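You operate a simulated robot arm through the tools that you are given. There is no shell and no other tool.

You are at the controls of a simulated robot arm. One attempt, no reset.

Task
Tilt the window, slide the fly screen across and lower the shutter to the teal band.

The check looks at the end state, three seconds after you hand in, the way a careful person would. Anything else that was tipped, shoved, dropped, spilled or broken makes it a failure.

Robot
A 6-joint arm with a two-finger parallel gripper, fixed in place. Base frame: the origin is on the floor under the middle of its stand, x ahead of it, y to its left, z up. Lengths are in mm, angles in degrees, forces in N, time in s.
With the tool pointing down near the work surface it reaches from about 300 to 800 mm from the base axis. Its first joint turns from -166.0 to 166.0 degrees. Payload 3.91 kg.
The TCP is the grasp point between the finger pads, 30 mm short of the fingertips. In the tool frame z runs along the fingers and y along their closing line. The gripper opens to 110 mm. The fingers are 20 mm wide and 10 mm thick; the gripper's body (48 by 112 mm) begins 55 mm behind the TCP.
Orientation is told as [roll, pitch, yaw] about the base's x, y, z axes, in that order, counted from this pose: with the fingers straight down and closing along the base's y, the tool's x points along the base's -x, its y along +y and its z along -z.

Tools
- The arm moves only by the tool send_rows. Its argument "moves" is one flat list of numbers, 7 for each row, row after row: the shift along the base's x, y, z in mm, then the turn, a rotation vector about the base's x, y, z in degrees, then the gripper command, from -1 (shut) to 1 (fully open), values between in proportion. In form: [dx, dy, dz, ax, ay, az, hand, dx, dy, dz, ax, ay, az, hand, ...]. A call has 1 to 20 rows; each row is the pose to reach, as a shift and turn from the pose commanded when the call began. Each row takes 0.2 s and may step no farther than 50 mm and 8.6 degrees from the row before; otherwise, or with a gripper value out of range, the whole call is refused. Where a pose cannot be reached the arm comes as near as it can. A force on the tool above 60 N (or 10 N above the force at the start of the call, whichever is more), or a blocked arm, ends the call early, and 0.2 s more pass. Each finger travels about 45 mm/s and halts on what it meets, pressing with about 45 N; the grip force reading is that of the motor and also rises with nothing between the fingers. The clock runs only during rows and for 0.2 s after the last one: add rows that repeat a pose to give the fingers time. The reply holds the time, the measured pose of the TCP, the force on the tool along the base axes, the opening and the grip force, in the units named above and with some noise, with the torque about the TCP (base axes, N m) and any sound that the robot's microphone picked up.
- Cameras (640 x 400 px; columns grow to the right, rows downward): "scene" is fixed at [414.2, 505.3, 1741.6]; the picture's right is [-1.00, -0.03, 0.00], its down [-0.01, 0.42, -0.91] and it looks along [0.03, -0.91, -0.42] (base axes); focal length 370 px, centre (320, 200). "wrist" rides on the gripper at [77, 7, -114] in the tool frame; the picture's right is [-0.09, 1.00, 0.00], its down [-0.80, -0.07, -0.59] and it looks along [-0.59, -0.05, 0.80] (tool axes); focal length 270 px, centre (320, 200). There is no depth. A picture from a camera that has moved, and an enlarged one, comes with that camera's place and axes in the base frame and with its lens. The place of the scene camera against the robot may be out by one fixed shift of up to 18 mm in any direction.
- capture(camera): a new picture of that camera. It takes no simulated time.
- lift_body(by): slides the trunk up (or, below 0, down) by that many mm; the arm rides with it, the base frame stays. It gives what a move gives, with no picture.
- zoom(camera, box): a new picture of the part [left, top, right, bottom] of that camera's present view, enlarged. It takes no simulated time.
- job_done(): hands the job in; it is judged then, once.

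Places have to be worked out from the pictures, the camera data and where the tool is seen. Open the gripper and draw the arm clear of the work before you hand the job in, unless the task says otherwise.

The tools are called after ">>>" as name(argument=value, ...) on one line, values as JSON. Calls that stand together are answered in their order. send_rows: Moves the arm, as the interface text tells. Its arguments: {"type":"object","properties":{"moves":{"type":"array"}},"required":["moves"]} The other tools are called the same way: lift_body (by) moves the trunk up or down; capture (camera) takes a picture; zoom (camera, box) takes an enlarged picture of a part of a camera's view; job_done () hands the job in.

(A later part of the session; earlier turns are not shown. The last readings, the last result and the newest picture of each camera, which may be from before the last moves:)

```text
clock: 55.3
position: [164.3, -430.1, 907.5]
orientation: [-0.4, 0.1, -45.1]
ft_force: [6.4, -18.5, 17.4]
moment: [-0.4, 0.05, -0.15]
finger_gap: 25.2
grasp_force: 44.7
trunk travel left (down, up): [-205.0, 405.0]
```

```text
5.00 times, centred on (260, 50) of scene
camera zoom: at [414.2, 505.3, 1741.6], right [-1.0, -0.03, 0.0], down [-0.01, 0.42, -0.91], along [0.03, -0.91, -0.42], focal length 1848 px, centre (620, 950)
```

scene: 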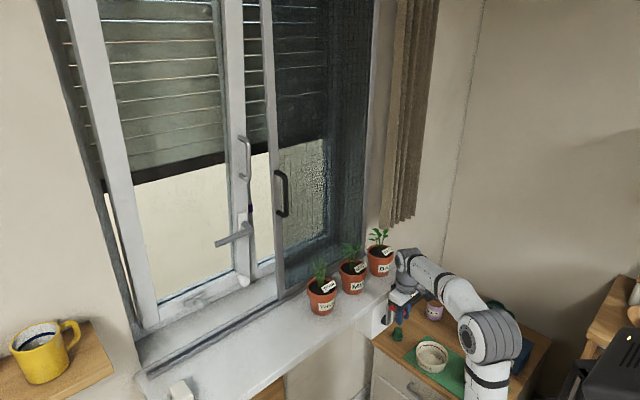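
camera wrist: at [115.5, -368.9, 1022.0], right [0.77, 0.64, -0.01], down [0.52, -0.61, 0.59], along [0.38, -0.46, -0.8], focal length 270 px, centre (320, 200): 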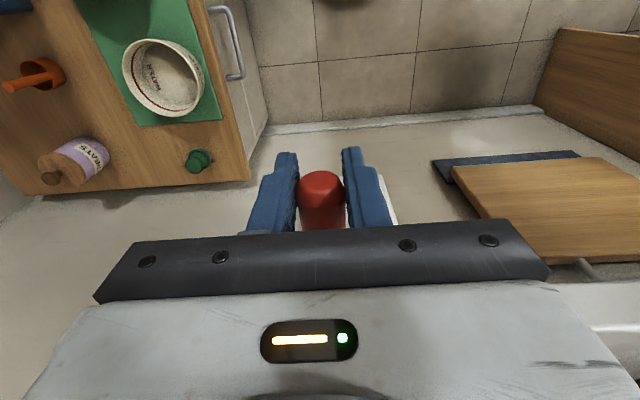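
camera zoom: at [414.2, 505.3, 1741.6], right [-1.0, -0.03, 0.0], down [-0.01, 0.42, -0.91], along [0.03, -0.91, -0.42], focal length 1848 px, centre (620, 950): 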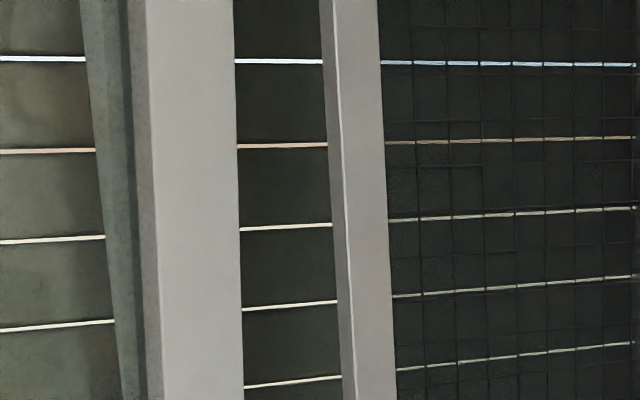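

The shutter's bottom edge is now near z≈1380, about 100 mm below the teal band (z≈1479). The ratio is steep, so I crank back 25° and measure again.

>>> send_rows(moves=[3.1, 3.1, 0, 0, 0, 0, -1, 6.2, 6.2, -0.2, 0, 0, 0, -1, 10, 10, -1.2, 0, 0, 0, -1, 13.8, 13.8, -2.6, 0, 0, 0, -1, 17, 17, -4.2, 0, 0, 0, -1, 20.2, 20.2, -6.1, 0, 0, 0, -1])

>>> zoom(camera="scene", box=[80, 100, 340, 260])

>>> zoom(camera="scene", box=[220, 90, 300, 170])

```text
clock: 56.7
position: [186.7, -407.0, 898.0]
orientation: [-0.1, 0.5, -44.9]
ft_force: [-4.9, -2.5, 2.1]
moment: [-0.06, 0.43, 0.01]
finger_gap: 25.1
grasp_force: 44.7
trunk travel left (down, up): [-205.0, 405.0]
```

```text
2.46 times, centred on (210, 180) of scene
camera zoom: at [414.2, 505.3, 1741.6], right [-1.0, -0.03, 0.0], down [-0.01, 0.42, -0.91], along [0.03, -0.91, -0.42], focal length 910 px, centre (591, 249)
```

zoom: 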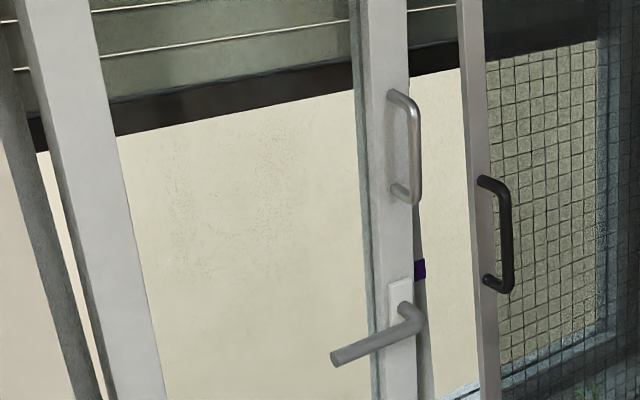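

```text
5.00 times, centred on (260, 130) of scene
camera zoom: at [414.2, 505.3, 1741.6], right [-1.0, -0.03, 0.0], down [-0.01, 0.42, -0.91], along [0.03, -0.91, -0.42], focal length 1848 px, centre (620, 550)
```

zoom: 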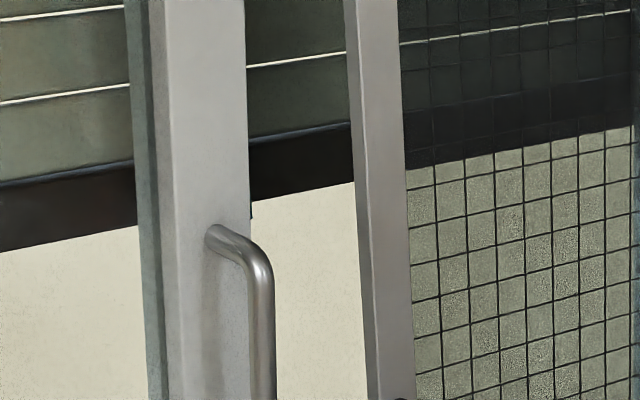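

Bottom edge is now at roughly z≈1460–1470, still slightly below the band centre (≈1479); rate is about 3 mm per degree. I crank back about 4° more, then release and go look level with the band.

>>> send_rows(moves=[1.5, 1.5, -1.2, 0, 0, 0, -1, 3, 3, -2.5, 0, 0, 0, -1, 3, 3, -2.5, 0, 0, 0, -1])

>>> zoom(camera="scene", box=[220, 90, 300, 170])

```text
clock: 57.5
position: [189.7, -404.7, 896.9]
orientation: [-0.1, 0.4, -45.0]
ft_force: [-10.8, -1.8, -0.9]
moment: [-0.28, 0.31, -0.07]
finger_gap: 25.0
grasp_force: 44.9
trunk travel left (down, up): [-205.0, 405.0]
```

```text
5.00 times, centred on (260, 130) of scene
camera zoom: at [414.2, 505.3, 1741.6], right [-1.0, -0.03, 0.0], down [-0.01, 0.42, -0.91], along [0.03, -0.91, -0.42], focal length 1848 px, centre (620, 550)
```

zoom: 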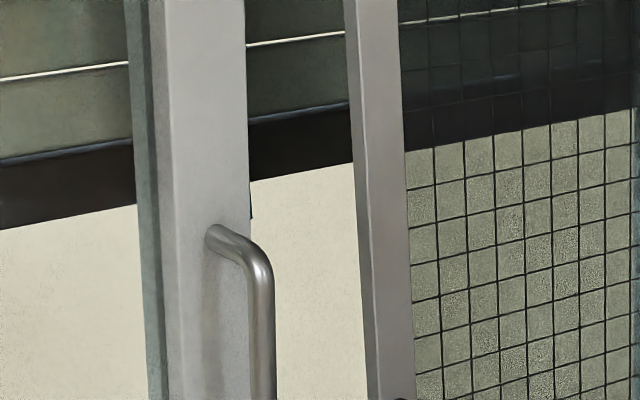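

Edge has risen to about z≈1470–1478. I release the crank and lift straight off, checking that the shutter holds.

>>> send_rows(moves=[0, 0, 0, 0, 0, 0, 0, 0, 0, 0, 0, 0, 0, 0.5, 0, 0, 0, 0, 0, 0, 1, 0, 0, 0, 0, 0, 0, 1, 0, 0, 0, 0, 0, 0, 1, 0, 0, 30, 0, 0, 0, 1, 0, 0, 60, 0, 0, 0, 1])

>>> zoom(camera="scene", box=[220, 90, 300, 170])

>>> capture(camera="wrist")

```text
clock: 59.1
position: [193.3, -404.0, 955.8]
orientation: [-0.2, 0.4, -45.0]
ft_force: [0.4, -0.6, 0.5]
moment: [0.01, 0.02, 0.02]
finger_gap: 110.1
grasp_force: 0.0
trunk travel left (down, up): [-205.0, 405.0]
```

```text
5.00 times, centred on (260, 130) of scene
camera zoom: at [414.2, 505.3, 1741.6], right [-1.0, -0.03, 0.0], down [-0.01, 0.42, -0.91], along [0.03, -0.91, -0.42], focal length 1848 px, centre (620, 550)
```

zoom: 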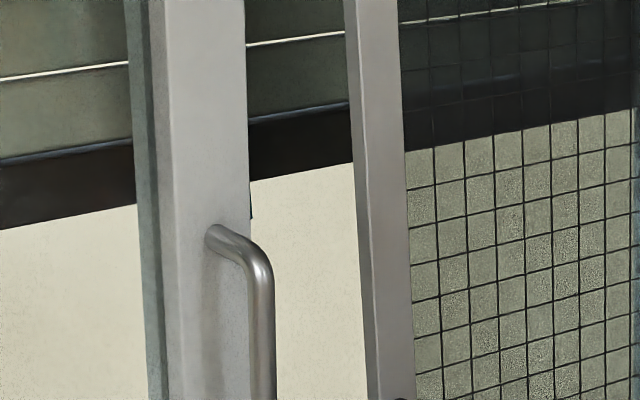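

```text
taken
camera wrist: at [143.9, -344.2, 1071.3], right [0.77, 0.64, 0.0], down [0.52, -0.62, 0.59], along [0.38, -0.45, -0.81], focal length 270 px, centre (320, 200)
```

wrist: 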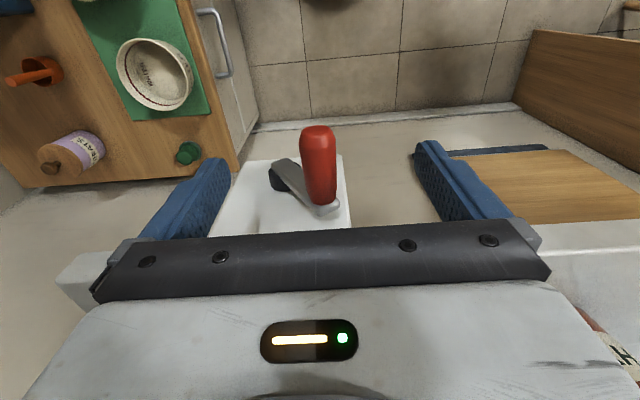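

The shutter holds by itself. I raise the trunk and go look at the band and the shutter edge from the band's own height.

>>> lift_body(by=400)

>>> send_rows(moves=[36.9, 12.1, 18.7, -5.89, -5.89, 0, 1, 73.8, 24.2, 37.3, -11.78, -11.78, 0, 1, 110.8, 36.3, 56, -17.67, -17.67, 0, 1, 147.7, 48.4, 74.7, -23.56, -23.56, 0, 1, 184.6, 60.5, 93.3, -29.44, -29.44, 0, 1, 221.5, 72.6, 112, -35.33, -35.33, 0, 1, 258.5, 84.7, 130.7, -41.22, -41.22, 0, 1, 295.4, 96.8, 149.3, -47.11, -47.11, 0, 1, 332.3, 108.9, 168, -53, -53, 0, 1])

>>> capture(camera="wrist")

>>> capture(camera="scene")

```text
clock: 62.9
position: [194.0, -404.4, 1355.4]
orientation: [-0.1, 0.4, -45.0]
ft_force: [0.3, -0.8, 0.5]
moment: [0.0, 0.03, -0.01]
finger_gap: 109.9
grasp_force: 0.2
trunk travel left (down, up): [-605.0, 5.0]
```

```text
clock: 64.9
position: [527.4, -295.5, 1524.6]
orientation: [-0.3, -74.7, -44.6]
ft_force: [0.5, -0.7, 0.0]
moment: [-0.01, 0.01, -0.01]
finger_gap: 109.9
grasp_force: 0.1
trunk travel left (down, up): [-605.0, 5.0]
```

```text
taken
camera wrist: at [438.6, -197.4, 1481.4], right [0.72, 0.69, 0.08], down [-0.3, 0.21, 0.93], along [0.62, -0.7, 0.36], focal length 270 px, centre (320, 200)
```

wrist: 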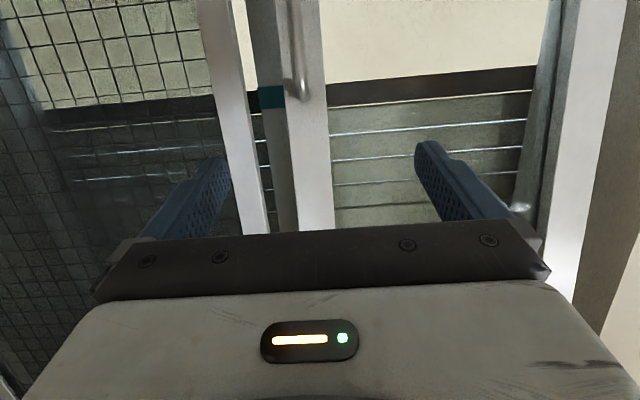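

```text
taken
```

scene: 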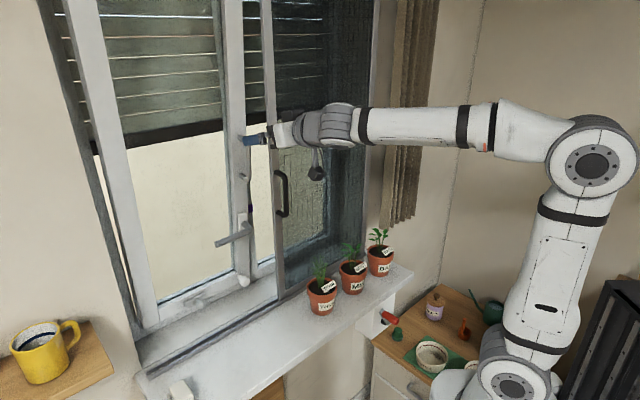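

The camera sits at z≈1481, level with the band. I zoom to compare the teal band with the shutter's lower edge.

>>> zoom(camera="wrist", box=[200, 50, 360, 150])

>>> zoom(camera="wrist", box=[236, 75, 300, 115])

>>> zoom(camera="wrist", box=[0, 50, 200, 175])

```text
4.00 times, centred on (280, 100) of wrist
camera zoom: at [438.6, -197.4, 1481.4], right [0.72, 0.69, 0.08], down [-0.3, 0.21, 0.93], along [0.62, -0.7, 0.36], focal length 1081 px, centre (480, 600)
```

zoom: 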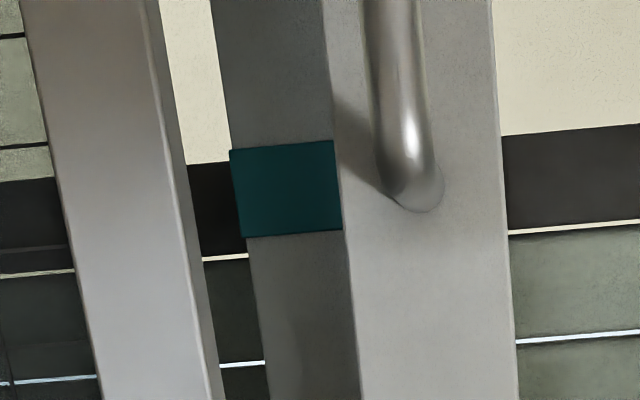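

```text
10.00 times, centred on (268, 95) of wrist
camera zoom: at [438.6, -197.4, 1481.4], right [0.72, 0.69, 0.08], down [-0.3, 0.21, 0.93], along [0.62, -0.7, 0.36], focal length 2703 px, centre (840, 1250)
```

zoom: 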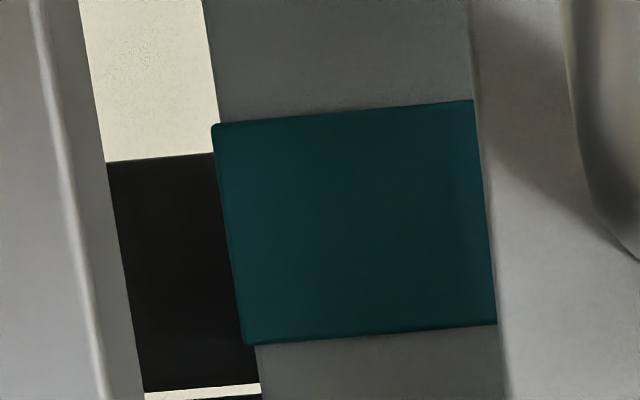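

```text
3.20 times, centred on (100, 112) of wrist
camera zoom: at [438.6, -197.4, 1481.4], right [0.72, 0.69, 0.08], down [-0.3, 0.21, 0.93], along [0.62, -0.7, 0.36], focal length 865 px, centre (1024, 480)
```

zoom: 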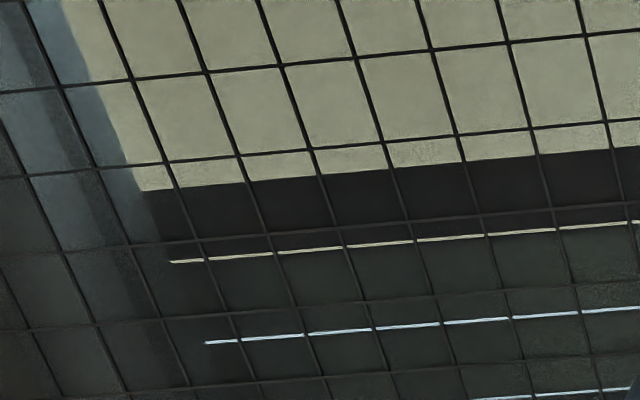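

The band spans z≈1463–1491; the shutter's lower edge (dark bar) is inside it but near its bottom (≈1465). I'd like it centred, about 10 mm higher, so I return to the crank for a ~3–4° correction.

>>> send_rows(moves=[-36.9, -12.1, -18.7, 5.89, 5.89, 0, 1, -73.8, -24.2, -37.3, 11.78, 11.78, 0, 1, -110.8, -36.3, -56, 17.67, 17.67, 0, 1, -147.7, -48.4, -74.7, 23.56, 23.56, 0, 1, -184.6, -60.5, -93.3, 29.44, 29.44, 0, 1, -221.5, -72.6, -112, 35.33, 35.33, 0, 1, -258.5, -84.7, -130.7, 41.22, 41.22, 0, 1, -295.4, -96.8, -149.3, 47.11, 47.11, 0, 1, -333.3, -108.9, -168, 53, 53, 0, 1])

>>> lift_body(by=-400)

>>> capture(camera="wrist")

```text
clock: 66.9
position: [191.5, -407.9, 1357.2]
orientation: [-0.1, 0.5, -45.0]
ft_force: [-0.7, -0.7, 0.2]
moment: [-0.01, -0.04, 0.0]
finger_gap: 110.3
grasp_force: 0.0
trunk travel left (down, up): [-605.0, 5.0]
```

```text
clock: 70.7
position: [191.2, -407.7, 956.6]
orientation: [-0.2, 0.4, -45.0]
ft_force: [-0.4, 0.1, 0.2]
moment: [-0.03, -0.03, -0.01]
finger_gap: 109.7
grasp_force: 0.1
trunk travel left (down, up): [-205.0, 405.0]
```

```text
taken
camera wrist: at [142.1, -346.1, 1072.3], right [0.77, 0.64, 0.0], down [0.52, -0.62, 0.59], along [0.38, -0.45, -0.81], focal length 270 px, centre (320, 200)
```

wrist: 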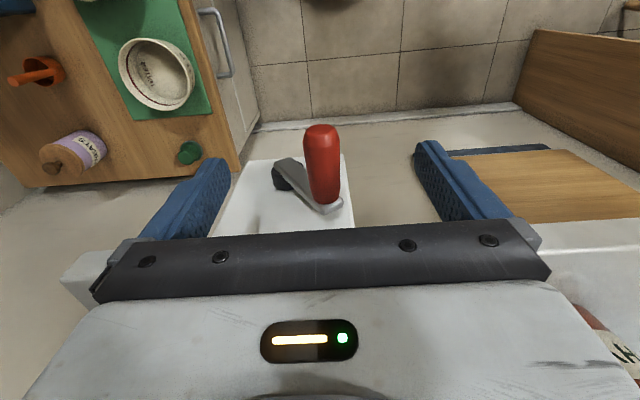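

Back above the crank with the handle between the fingers. I descend 60 mm to the previous grip position and close.

>>> send_rows(moves=[-1.5, 3, -30, 0, 0, 0, 1, -1.5, 3, -60, 0, 0, 0, 1, -1.5, 3, -60, 0, 0, 0, -1, -1.5, 3, -60, 0, 0, 0, -1, -1.5, 3, -60, 0, 0, 0, -1, -1.5, 3, -60, 0, 0, 0, -1, -1.5, 3, -60, 0, 0, 0, -1, -1.5, 3, -60, 0, 0, 0, -1])

>>> zoom(camera="scene", box=[220, 90, 300, 170])

```text
clock: 72.5
position: [191.1, -405.1, 898.6]
orientation: [-0.1, 0.3, -45.0]
ft_force: [-1.6, -2.3, -0.7]
moment: [-0.08, 0.05, -0.01]
finger_gap: 25.4
grasp_force: 41.8
trunk travel left (down, up): [-205.0, 405.0]
```

```text
5.00 times, centred on (260, 130) of scene
camera zoom: at [414.2, 505.3, 1741.6], right [-1.0, -0.03, 0.0], down [-0.01, 0.42, -0.91], along [0.03, -0.91, -0.42], focal length 1848 px, centre (620, 550)
```

zoom: 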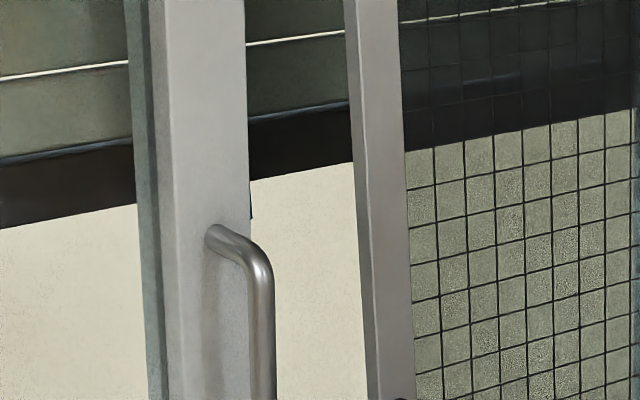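

Grip taken without disturbing the shutter. I turn back about 3.5°.

>>> send_rows(moves=[1.3, 1.3, -1.1, 0, 0, 0, -1, 2.5, 2.5, -2.3, 0, 0, 0, -1, 2.5, 2.5, -2.3, 0, 0, 0, -1])

>>> zoom(camera="scene", box=[220, 90, 300, 170])

```text
clock: 73.3
position: [192.3, -402.5, 895.5]
orientation: [-0.1, 0.3, -44.9]
ft_force: [2.8, -8.6, 7.8]
moment: [-0.59, 0.05, 0.02]
finger_gap: 25.2
grasp_force: 44.9
trunk travel left (down, up): [-205.0, 405.0]
```

```text
5.00 times, centred on (260, 130) of scene
camera zoom: at [414.2, 505.3, 1741.6], right [-1.0, -0.03, 0.0], down [-0.01, 0.42, -0.91], along [0.03, -0.91, -0.42], focal length 1848 px, centre (620, 550)
```

zoom: 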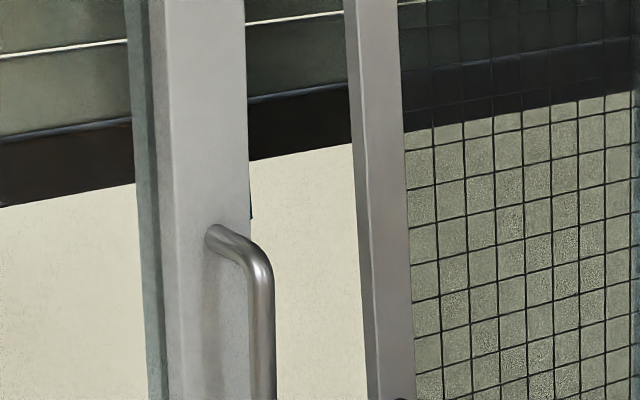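

Edge moved up by about 11–12 mm, which puts it at the band's centre. I release and lift off, and check it stays.

>>> send_rows(moves=[0, 0, 0, 0, 0, 0, 0, 0, 0, 0, 0, 0, 0, 0.5, 0, 0, 0, 0, 0, 0, 1, 0, 0, 0, 0, 0, 0, 1, 0, 0, 0, 0, 0, 0, 1, 0, 0, 30, 0, 0, 0, 1, 0, 0, 60, 0, 0, 0, 1])

>>> lift_body(by=400)

>>> zoom(camera="scene", box=[220, 90, 300, 170])

```text
clock: 74.9
position: [193.6, -402.5, 957.7]
orientation: [-0.1, 0.4, -44.9]
ft_force: [0.2, -0.9, 0.0]
moment: [0.01, -0.01, -0.02]
finger_gap: 110.1
grasp_force: 0.1
trunk travel left (down, up): [-205.0, 405.0]
```

```text
clock: 78.8
position: [193.1, -403.0, 1356.7]
orientation: [0.0, 0.3, -45.0]
ft_force: [0.4, -0.9, 0.6]
moment: [-0.02, -0.02, 0.0]
finger_gap: 110.1
grasp_force: 0.0
trunk travel left (down, up): [-605.0, 5.0]
```

```text
5.00 times, centred on (260, 130) of scene
camera zoom: at [414.2, 505.3, 1741.6], right [-1.0, -0.03, 0.0], down [-0.01, 0.42, -0.91], along [0.03, -0.91, -0.42], focal length 1848 px, centre (620, 550)
```

zoom: 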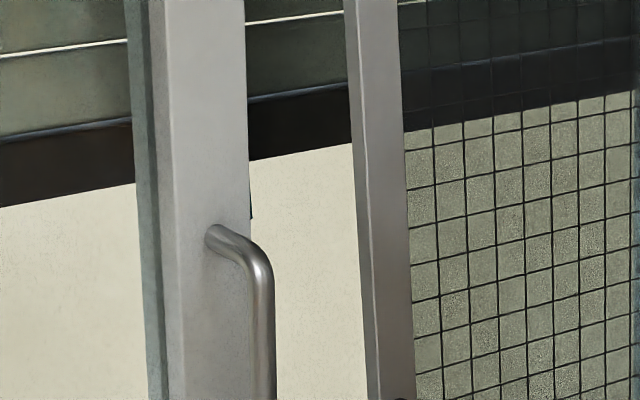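

Shutter edge unchanged after release. I go back to the level viewpoint to confirm it against the band before handling the screen.

>>> send_rows(moves=[36.9, 12.1, 18.7, -5.89, -5.89, 0, 1, 73.8, 24.2, 37.3, -11.78, -11.78, 0, 1, 110.8, 36.3, 56, -17.67, -17.67, 0, 1, 147.7, 48.4, 74.7, -23.56, -23.56, 0, 1, 184.6, 60.5, 93.3, -29.44, -29.44, 0, 1, 221.5, 72.6, 112, -35.33, -35.33, 0, 1, 258.5, 84.7, 130.7, -41.22, -41.22, 0, 1, 295.4, 96.8, 149.3, -47.11, -47.11, 0, 1, 332.3, 108.9, 168, -53, -53, 0, 1])

>>> capture(camera="wrist")

>>> zoom(camera="wrist", box=[236, 75, 300, 115])

```text
clock: 80.8
position: [525.3, -289.8, 1522.5]
orientation: [-0.4, -74.5, -44.6]
ft_force: [0.2, 0.6, 0.8]
moment: [0.0, -0.01, -0.02]
finger_gap: 110.0
grasp_force: 0.0
trunk travel left (down, up): [-605.0, 5.0]
```

```text
taken
camera wrist: at [437.6, -191.2, 1479.0], right [0.72, 0.69, 0.08], down [-0.3, 0.2, 0.93], along [0.62, -0.7, 0.36], focal length 270 px, centre (320, 200)
```

wrist: 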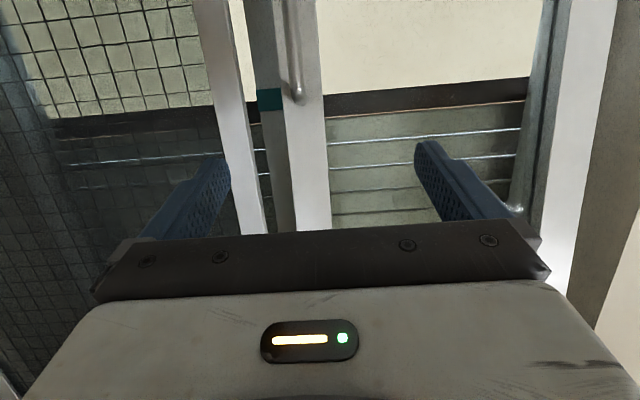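

```text
10.00 times, centred on (268, 95) of wrist
camera zoom: at [437.6, -191.2, 1479.0], right [0.72, 0.69, 0.08], down [-0.3, 0.2, 0.93], along [0.62, -0.7, 0.36], focal length 2703 px, centre (840, 1250)
```

zoom: 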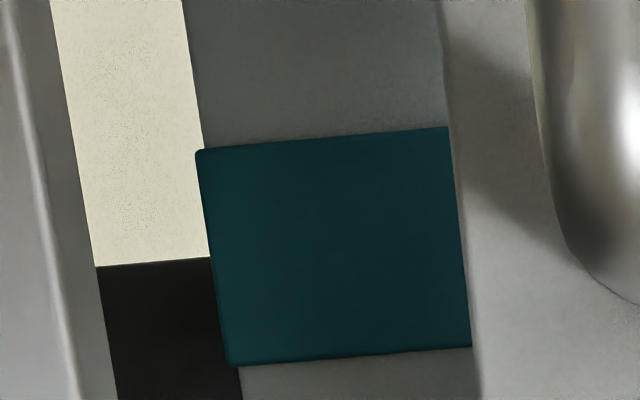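

The shutter's edge sits right at the middle of the teal band. Now for the screen: I level the tool and drop to the black handle's height for a look.

>>> send_rows(moves=[4.2, 7.1, -38, -2.2, -2.2, 0, 1, 8.5, 14.2, -76, -4.4, -4.4, 0, 1, 12.7, 21.2, -114, -6.6, -6.6, 0, 1, 17, 28.3, -152, -8.8, -8.8, 0, 1, 21.2, 35.4, -190, -11, -11, 0, 1])

>>> capture(camera="wrist")

>>> zoom(camera="wrist", box=[20, 0, 260, 240])

>>> capture(camera="scene")

```text
clock: 82.0
position: [549.6, -260.0, 1334.6]
orientation: [-166.9, -89.7, 121.8]
ft_force: [-0.3, 0.8, -0.3]
moment: [-0.02, -0.03, -0.02]
finger_gap: 109.9
grasp_force: 0.0
trunk travel left (down, up): [-605.0, 5.0]
```

```text
taken
camera wrist: at [472.5, -173.2, 1257.8], right [0.71, 0.7, 0.09], down [-0.47, 0.37, 0.8], along [0.53, -0.6, 0.59], focal length 270 px, centre (320, 200)
```

wrist: 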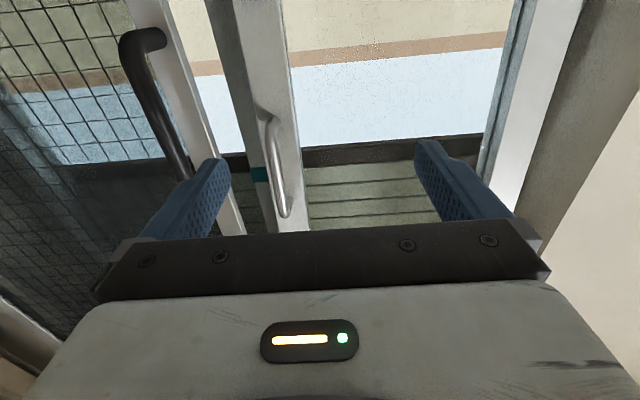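

```text
1.67 times, centred on (140, 120) of wrist
camera zoom: at [472.5, -173.2, 1257.8], right [0.71, 0.7, 0.09], down [-0.47, 0.37, 0.8], along [0.53, -0.6, 0.59], focal length 450 px, centre (620, 333)
```

zoom: 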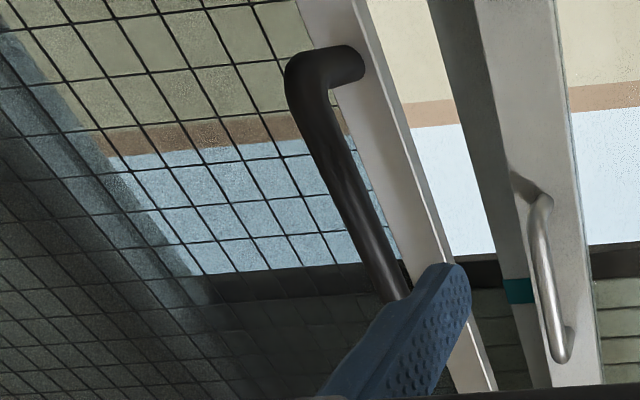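

```text
taken
```

scene: 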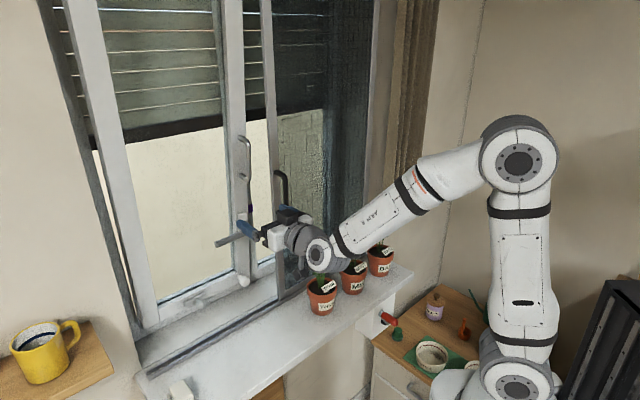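

Handle bar is at about w≈653, d≈88, z≈1270–1395, standing 45 mm off the frame. I line up in front of it with the fingers half open and check before closing in.

>>> send_rows(moves=[-27.6, -27.6, 0, 0, 0, 0, 0.5, -55.2, -55.2, 0, 0, 0, 0, 0.09, -82.7, -82.7, 0, 0, 0, 0, 0.09, -68.6, -96.9, 0, 0, 0, 0, 0.09, -61.5, -103.9, 0, 0, 0, 0, 0.09])

>>> capture(camera="wrist")

>>> capture(camera="scene")

```text
clock: 83.2
position: [494.2, -344.6, 1338.0]
orientation: [-113.5, -90.0, 67.7]
ft_force: [0.3, 0.2, -0.9]
moment: [0.0, -0.01, -0.01]
finger_gap: 59.9
grasp_force: 0.1
out of reach, approached as far as the arm can: row 3, 4, 5
trunk travel left (down, up): [-605.0, 5.0]
```

```text
taken
camera wrist: at [420.0, -257.1, 1259.7], right [0.71, 0.69, 0.09], down [-0.46, 0.38, 0.8], along [0.52, -0.61, 0.59], focal length 270 px, centre (320, 200)
```

wrist: 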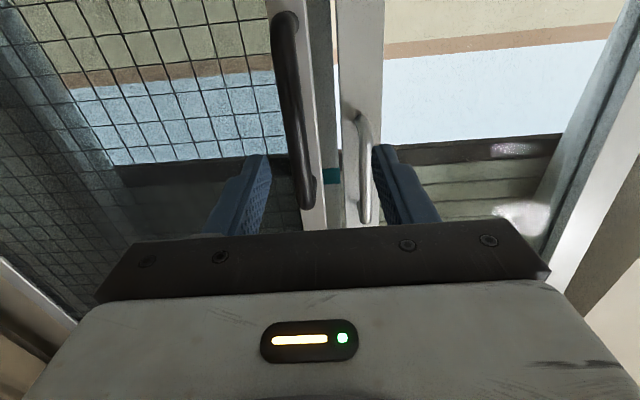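

```text
taken
```

scene: 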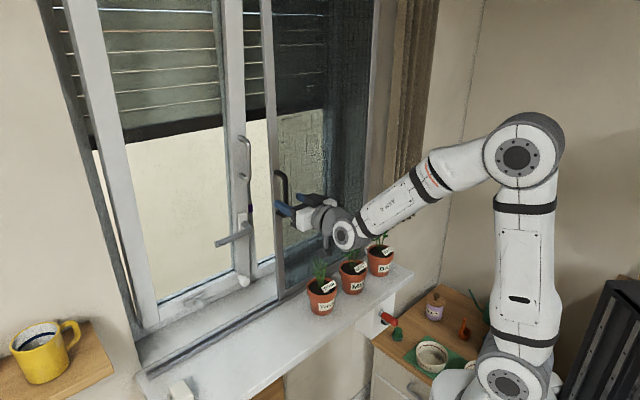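

The arm is near its inner reach limit here; going forward should free it. I advance 25 mm toward the handle and read the pose.

>>> send_rows(moves=[8.8, -8.8, 0, 0, 0, 0, 0.09, 17.7, -17.7, 0, 0, 0, 0, 0.09, 17.7, -17.7, 0, 0, 0, 0, 0.09])

>>> capture(camera="wrist")

```text
clock: 84.0
position: [517.5, -358.1, 1337.5]
orientation: [-134.1, -89.8, 88.7]
ft_force: [0.1, -0.2, 0.0]
moment: [0.01, -0.03, 0.02]
finger_gap: 60.0
grasp_force: 0.0
out of reach, approached as far as the arm can: row 1, 2, 3
trunk travel left (down, up): [-605.0, 5.0]
```

```text
taken
camera wrist: at [441.8, -270.4, 1260.6], right [0.71, 0.7, 0.09], down [-0.47, 0.38, 0.8], along [0.53, -0.61, 0.59], focal length 270 px, centre (320, 200)
```

wrist: 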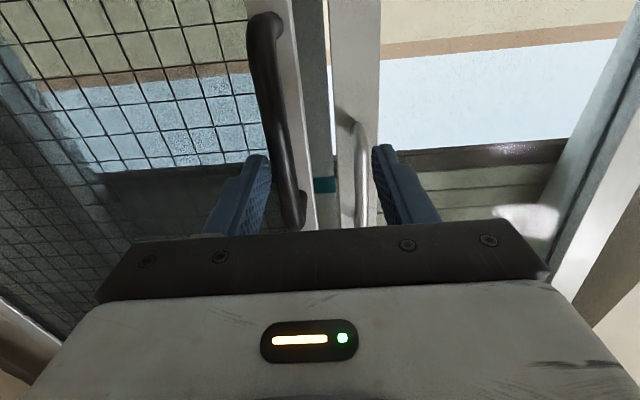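

The limit is the elbow folding: shoulder too close to the wrist. Raising the hand and then lowering the trunk will give room, so I back up and up 140 mm first.

>>> send_rows(moves=[-14.1, 14.1, 25, 0, 0, 0, 0.09, -21.2, 21.2, 60, 0, 0, 0, 0.09, -21.2, 21.2, 100, 0, 0, 0, 0.09, -21.2, 21.2, 140, 0, 0, 0, 0.09])

>>> capture(camera="scene")

```text
clock: 85.0
position: [496.2, -337.0, 1478.7]
orientation: [-164.6, -89.9, 119.5]
ft_force: [0.7, -0.1, 0.3]
moment: [0.03, -0.05, 0.0]
finger_gap: 60.0
grasp_force: 0.3
trunk travel left (down, up): [-605.0, 5.0]
```

```text
taken
```

scene: 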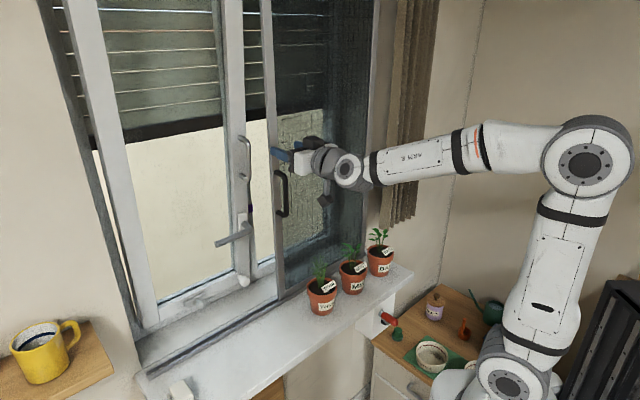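

Reachable now. I lower the trunk 145 mm, which brings the hand back to handle height with the elbow more open.

>>> lift_body(by=-145)

>>> send_rows(moves=[-8.7, -8.7, 0, 0, 0, 0, 0.09, -17.4, -17.4, 0, 0, 0, 0, 0.09, -7, -27.8, 0, 0, 0, 0, 0.09])

>>> capture(camera="wrist")

```text
clock: 86.7
position: [495.6, -337.7, 1332.9]
orientation: [-164.4, -89.8, 119.2]
ft_force: [-0.4, 0.8, 0.6]
moment: [0.01, 0.01, 0.01]
finger_gap: 60.0
grasp_force: 0.0
trunk travel left (down, up): [-460.0, 150.0]
```

```text
clock: 87.5
position: [489.6, -365.6, 1330.7]
orientation: [-150.9, -89.9, 105.7]
ft_force: [-0.4, 0.2, 0.4]
moment: [-0.04, 0.01, -0.02]
finger_gap: 59.7
grasp_force: 0.0
trunk travel left (down, up): [-460.0, 150.0]
```

```text
taken
camera wrist: at [412.5, -278.5, 1253.7], right [0.71, 0.7, 0.09], down [-0.47, 0.37, 0.8], along [0.53, -0.61, 0.59], focal length 270 px, centre (320, 200)
```

wrist: 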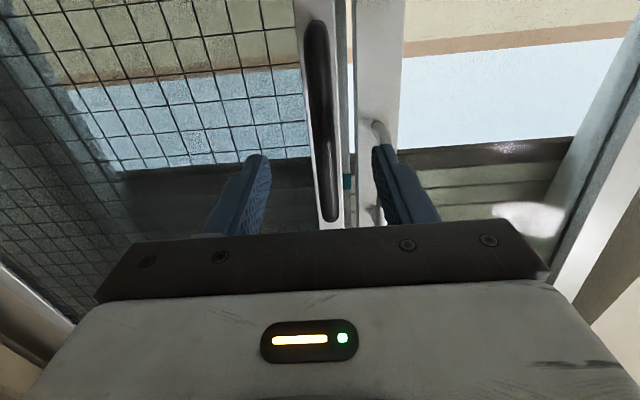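

The bar is centred between the fingers. I advance 48 mm and close on it.

>>> send_rows(moves=[17, -17, 0, 0, 0, 0, 0.09, 34, -34, 0, 0, 0, 0, 0.09, 34, -34, 0, 0, 0, 0, -1, 34, -34, 0, 0, 0, 0, -1, 34, -34, 0, 0, 0, 0, -1, 34, -34, 0, 0, 0, 0, -1])

>>> capture(camera="wrist")

>>> capture(camera="scene")

```text
clock: 88.9
position: [524.5, -396.9, 1330.6]
orientation: [-128.0, -89.9, 83.0]
ft_force: [14.2, 9.4, 3.1]
moment: [0.32, 0.04, 0.02]
finger_gap: 13.6
grasp_force: 43.5
trunk travel left (down, up): [-460.0, 150.0]
```

```text
taken
camera wrist: at [448.4, -310.8, 1253.7], right [0.7, 0.7, 0.08], down [-0.47, 0.37, 0.8], along [0.53, -0.6, 0.59], focal length 270 px, centre (320, 200)
```

wrist: 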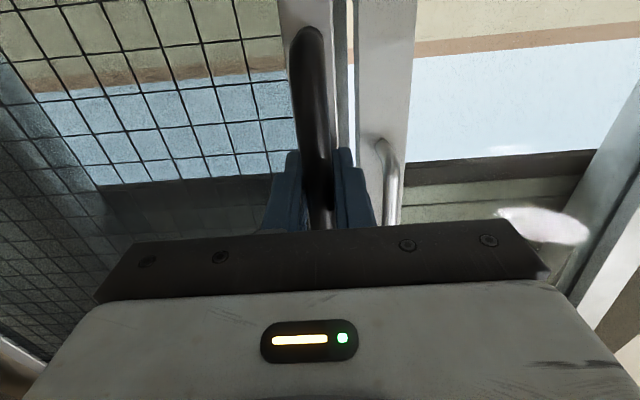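

```text
taken
```

scene: 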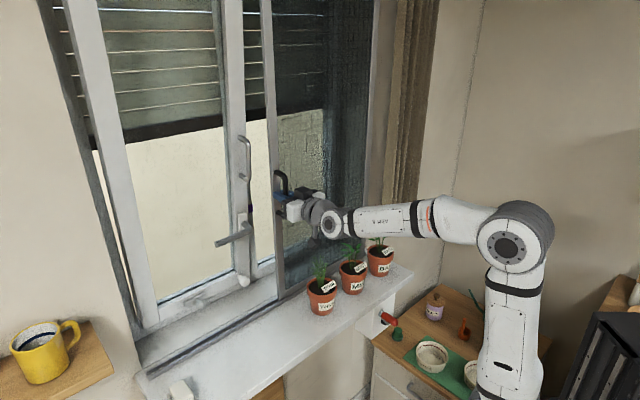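

Bar gripped. I slide the screen leftward 40 mm first to feel the friction and check that it clears the tilted sash.

>>> send_rows(moves=[5, 5, 0, 0, 0, 0, -1, 10, 10, 0, 0, 0, 0, -1, 15, 15, 0, 0, 0, 0, -1, 20, 20, 0, 0, 0, 0, -1, 25, 25, 0, 0, 0, 0, -1, 30, 30, 0, 0, 0, 0, -1])

>>> capture(camera="scene")

```text
clock: 90.3
position: [553.9, -368.4, 1330.7]
orientation: [-131.7, -89.9, 86.6]
ft_force: [-3.7, 3.6, -9.3]
moment: [-0.28, -0.35, -0.03]
finger_gap: 13.8
grasp_force: 45.1
trunk travel left (down, up): [-460.0, 150.0]
```

```text
taken
```

scene: 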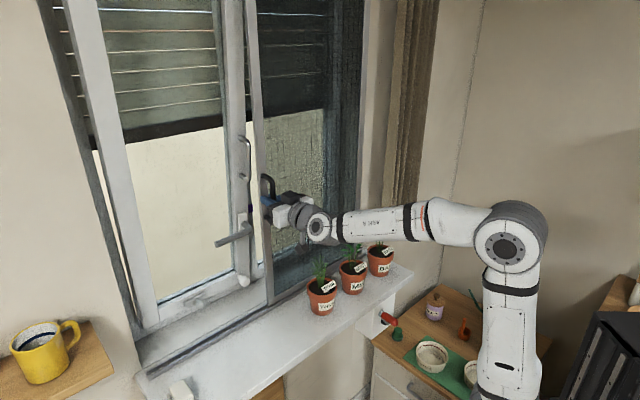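

It slides easily, no contact with the sash. I continue 150 mm further left.

>>> send_rows(moves=[10.6, 10.6, 0, 0, 0, 0, -1, 21.2, 21.2, 0, 0, 0, 0, -1, 31.8, 31.8, 0, 0, 0, 0, -1, 42.4, 42.4, 0, 0, 0, 0, -1, 53, 53, 0, 0, 0, 0, -1, 63.6, 63.6, 0, 0, 0, 0, -1, 74.2, 74.2, 0, 0, 0, 0, -1, 84.9, 84.9, 0, 0, 0, 0, -1, 95.5, 95.5, 0, 0, 0, 0, -1, 106.1, 106.1, 0, 0, 0, 0, -1])

>>> capture(camera="scene")

>>> capture(camera="wrist")

```text
clock: 92.5
position: [660.1, -262.0, 1331.9]
orientation: [-114.0, -89.9, 68.8]
ft_force: [-4.9, 5.5, -14.6]
moment: [0.54, 0.37, -0.05]
finger_gap: 13.5
grasp_force: 44.9
trunk travel left (down, up): [-460.0, 150.0]
```

```text
taken
```

scene: 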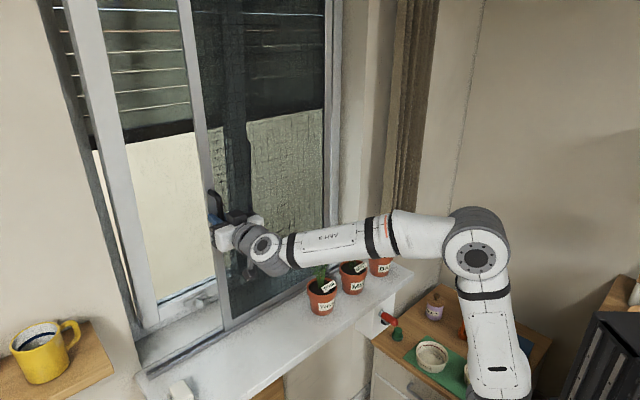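

```text
taken
camera wrist: at [584.1, -174.8, 1254.0], right [0.71, 0.7, 0.09], down [-0.47, 0.37, 0.8], along [0.53, -0.61, 0.59], focal length 270 px, centre (320, 200)
```

wrist: 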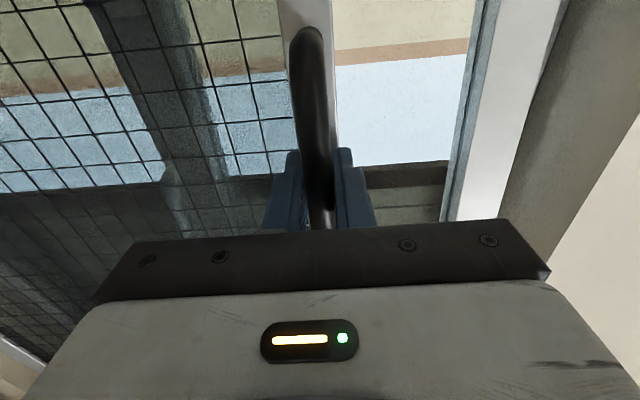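

Handle is at d≈281 with light forces. I continue another 150 mm.

>>> send_rows(moves=[10.6, 10.6, 0, 0, 0, 0, -1, 21.2, 21.2, 0, 0, 0, 0, -1, 31.8, 31.8, 0, 0, 0, 0, -1, 42.4, 42.4, 0, 0, 0, 0, -1, 53, 53, 0, 0, 0, 0, -1, 63.6, 63.6, 0, 0, 0, 0, -1, 74.2, 74.2, 0, 0, 0, 0, -1, 84.9, 84.9, 0, 0, 0, 0, -1, 95.5, 95.5, 0, 0, 0, 0, -1, 106.1, 106.1, 0, 0, 0, 0, -1])

>>> capture(camera="scene")

>>> capture(camera="wrist")

```text
clock: 94.7
position: [765.8, -156.1, 1331.1]
orientation: [-110.0, -89.8, 65.0]
ft_force: [-5.7, 8.0, -21.3]
moment: [0.01, -0.29, -0.05]
finger_gap: 13.4
grasp_force: 44.7
trunk travel left (down, up): [-460.0, 150.0]
```

```text
taken
```

scene: 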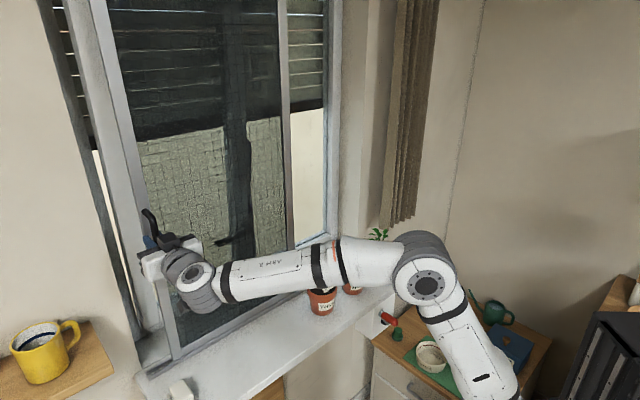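

```text
taken
camera wrist: at [690.1, -68.9, 1254.1], right [0.71, 0.7, 0.09], down [-0.47, 0.37, 0.8], along [0.53, -0.6, 0.59], focal length 270 px, centre (320, 200)
```

wrist: 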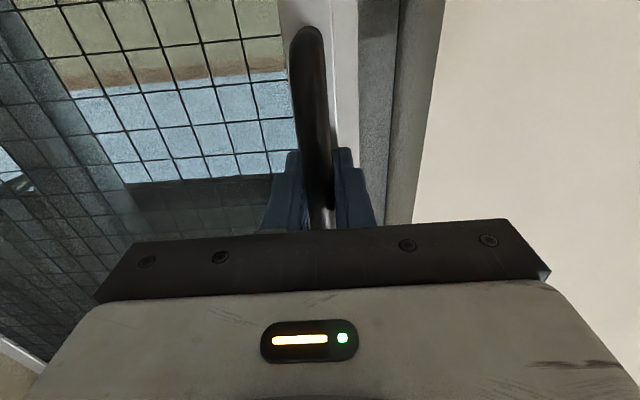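

Handle at d≈431, frame close to the left jamb. I continue slowly until the screen meets its end stop.

>>> send_rows(moves=[5.7, 5.7, -1, 0, 0, 0, -1, 11.3, 11.3, -1, 0, 0, 0, -1, 17, 17, -1, 0, 0, 0, -1, 22.6, 22.6, -1, 0, 0, 0, -1, 28.3, 28.3, -1, 0, 0, 0, -1, 33.9, 33.9, -1, 0, 0, 0, -1, 39.6, 39.6, -1, 0, 0, 0, -1, 45.3, 45.3, -1, 0, 0, 0, -1, 50.9, 50.9, -1, 0, 0, 0, -1, 56.6, 56.6, -1, 0, 0, 0, -1])

>>> capture(camera="scene")

>>> capture(camera="wrist")

```text
clock: 96.9
position: [812.1, -112.2, 1330.7]
orientation: [44.3, -89.8, -90.6]
ft_force: [-31.1, -5.6, -8.0]
moment: [-0.63, -0.46, -0.03]
finger_gap: 13.8
grasp_force: 45.3
trunk travel left (down, up): [-460.0, 150.0]
stopped in row 10: the force on the tool passed its limit at 66 N (the readings are from after the stop); the commanded pose is now the measured one
```

```text
taken
```

scene: 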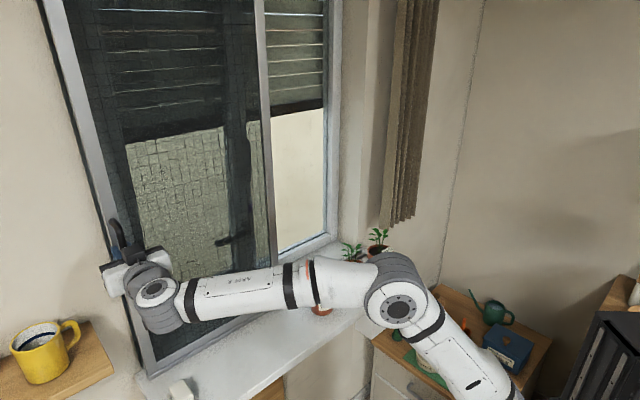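

```text
taken
camera wrist: at [737.3, -22.4, 1254.8], right [0.72, 0.69, 0.09], down [-0.46, 0.38, 0.8], along [0.52, -0.62, 0.59], focal length 270 px, centre (320, 200)
```

wrist: 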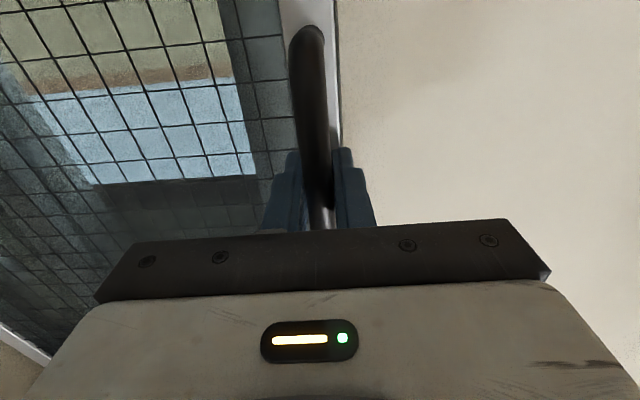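

The screen reached its end stop (firm 66 N, handle at d≈495, matching the track's end). I ease off, open slightly, and draw straight back.

>>> send_rows(moves=[-0.7, -0.7, 0, 0, 0, 0, -1, -0.7, -0.7, 0, 0, 0, 0, -0.27, -0.7, -0.7, 0, 0, 0, 0, -0.27, -0.7, -0.7, 0, 0, 0, 0, -0.27, -21.9, 20.5, 0, 0, 0, 0, -0.27, -50, 48.8, 0, 0, 0, 0, -0.27, -78, 77, 0, 0, 0, 0, 0, -106, 105, 0, 0, 0, 0, 1])

>>> capture(camera="scene")

>>> capture(camera="wrist")

```text
clock: 98.7
position: [710.8, -2.7, 1329.6]
orientation: [-36.2, -89.9, -9.9]
ft_force: [1.3, -0.3, -0.6]
moment: [0.03, 0.0, -0.03]
finger_gap: 90.1
grasp_force: 0.1
trunk travel left (down, up): [-460.0, 150.0]
```

```text
taken
```

scene: 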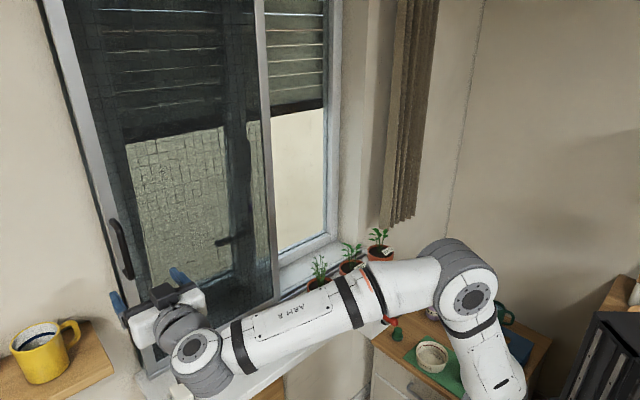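

```text
taken
camera wrist: at [635.8, 85.9, 1252.6], right [0.72, 0.69, 0.09], down [-0.46, 0.38, 0.8], along [0.52, -0.61, 0.59], focal length 270 px, centre (320, 200)
```

wrist: 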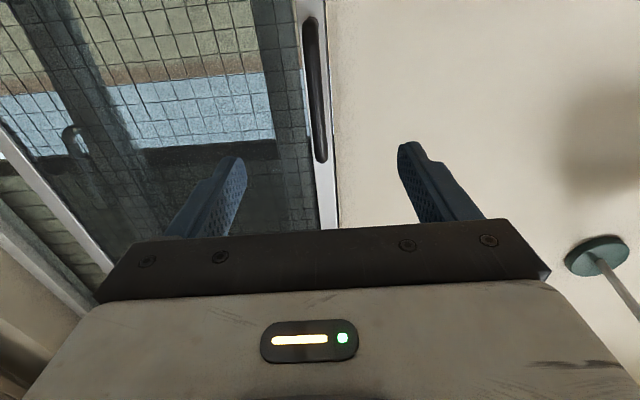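

The screen is across and released. I move the arm right and up, clear of the window and shelf, then inspect everything.

>>> send_rows(moves=[-30, -30, 20, 0, 0, 0, 1, -60, -60, 40, 0, 0, 0, 1, -90, -90, 60, 0, 0, 0, 1, -120, -120, 80, 0, 0, 0, 1, -150, -150, 100, 0, 0, 0, 1, -177, -177, 120, 0, 0, 0, 1])

>>> capture(camera="wrist")

>>> capture(camera="scene")

```text
clock: 100.1
position: [537.1, -178.1, 1451.2]
orientation: [-42.4, -89.7, -3.5]
ft_force: [-0.1, 0.2, -0.3]
moment: [-0.01, -0.05, 0.01]
finger_gap: 110.2
grasp_force: 0.2
trunk travel left (down, up): [-460.0, 150.0]
```

```text
taken
camera wrist: at [460.8, -91.0, 1375.4], right [0.72, 0.69, 0.09], down [-0.46, 0.38, 0.8], along [0.52, -0.61, 0.59], focal length 270 px, centre (320, 200)
```

wrist: 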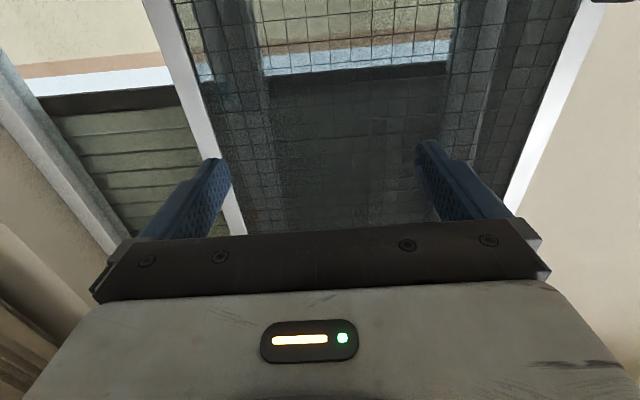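

```text
taken
```

scene: 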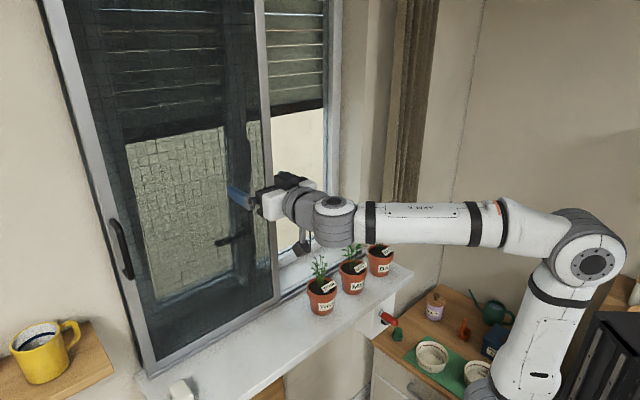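

Pots are untouched and the screen is across. I fold the arm back further and then check details.

>>> send_rows(moves=[-14.1, 0, 10, 5.9, 5.9, 0, 1, -28.3, 0, 20, 11.8, 11.8, 0, 1, -42.4, 0, 30, 17.7, 17.7, 0, 1, -56.6, 0, 40, 23.6, 23.6, 0, 1, -70.7, 0, 50, 29.5, 29.5, 0, 1, -84.9, 0, 60, 35.4, 35.4, 0, 1])

>>> zoom(camera="scene", box=[40, 0, 360, 200])

>>> zoom(camera="scene", box=[80, 200, 300, 400])

>>> zoom(camera="scene", box=[300, 220, 540, 400])

```text
clock: 101.5
position: [449.8, -179.7, 1506.1]
orientation: [-1.0, -39.6, -44.7]
ft_force: [-0.2, 0.6, 0.0]
moment: [0.0, 0.01, -0.01]
finger_gap: 109.9
grasp_force: 0.1
trunk travel left (down, up): [-460.0, 150.0]
```

```text
2.00 times, centred on (200, 100) of scene
camera zoom: at [414.2, 505.3, 1741.6], right [-1.0, -0.03, 0.0], down [-0.01, 0.42, -0.91], along [0.03, -0.91, -0.42], focal length 739 px, centre (560, 400)
```

zoom: 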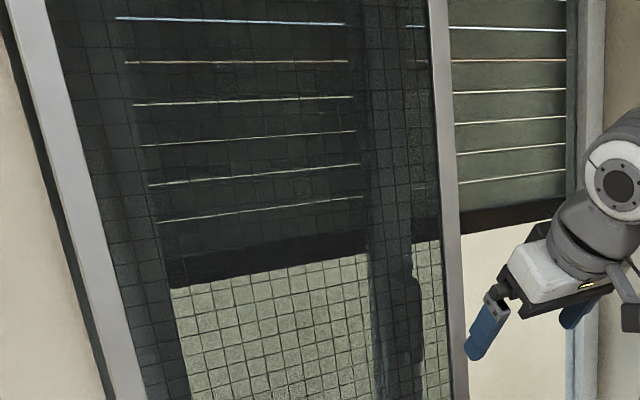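

```text
2.00 times, centred on (190, 300) of scene
camera zoom: at [414.2, 505.3, 1741.6], right [-1.0, -0.03, 0.0], down [-0.01, 0.42, -0.91], along [0.03, -0.91, -0.42], focal length 739 px, centre (580, 0)
```

zoom: 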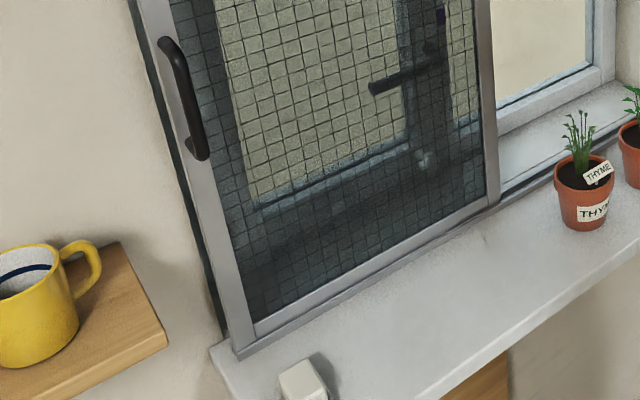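

```text
2.22 times, centred on (420, 310) of scene
camera zoom: at [414.2, 505.3, 1741.6], right [-1.0, -0.03, 0.0], down [-0.01, 0.42, -0.91], along [0.03, -0.91, -0.42], focal length 821 px, centre (98, -44)
```

zoom: 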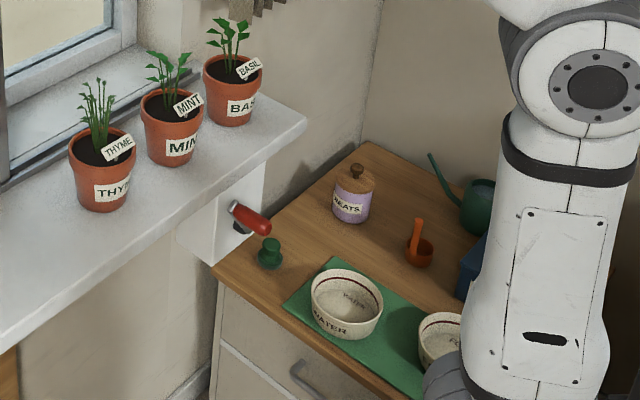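

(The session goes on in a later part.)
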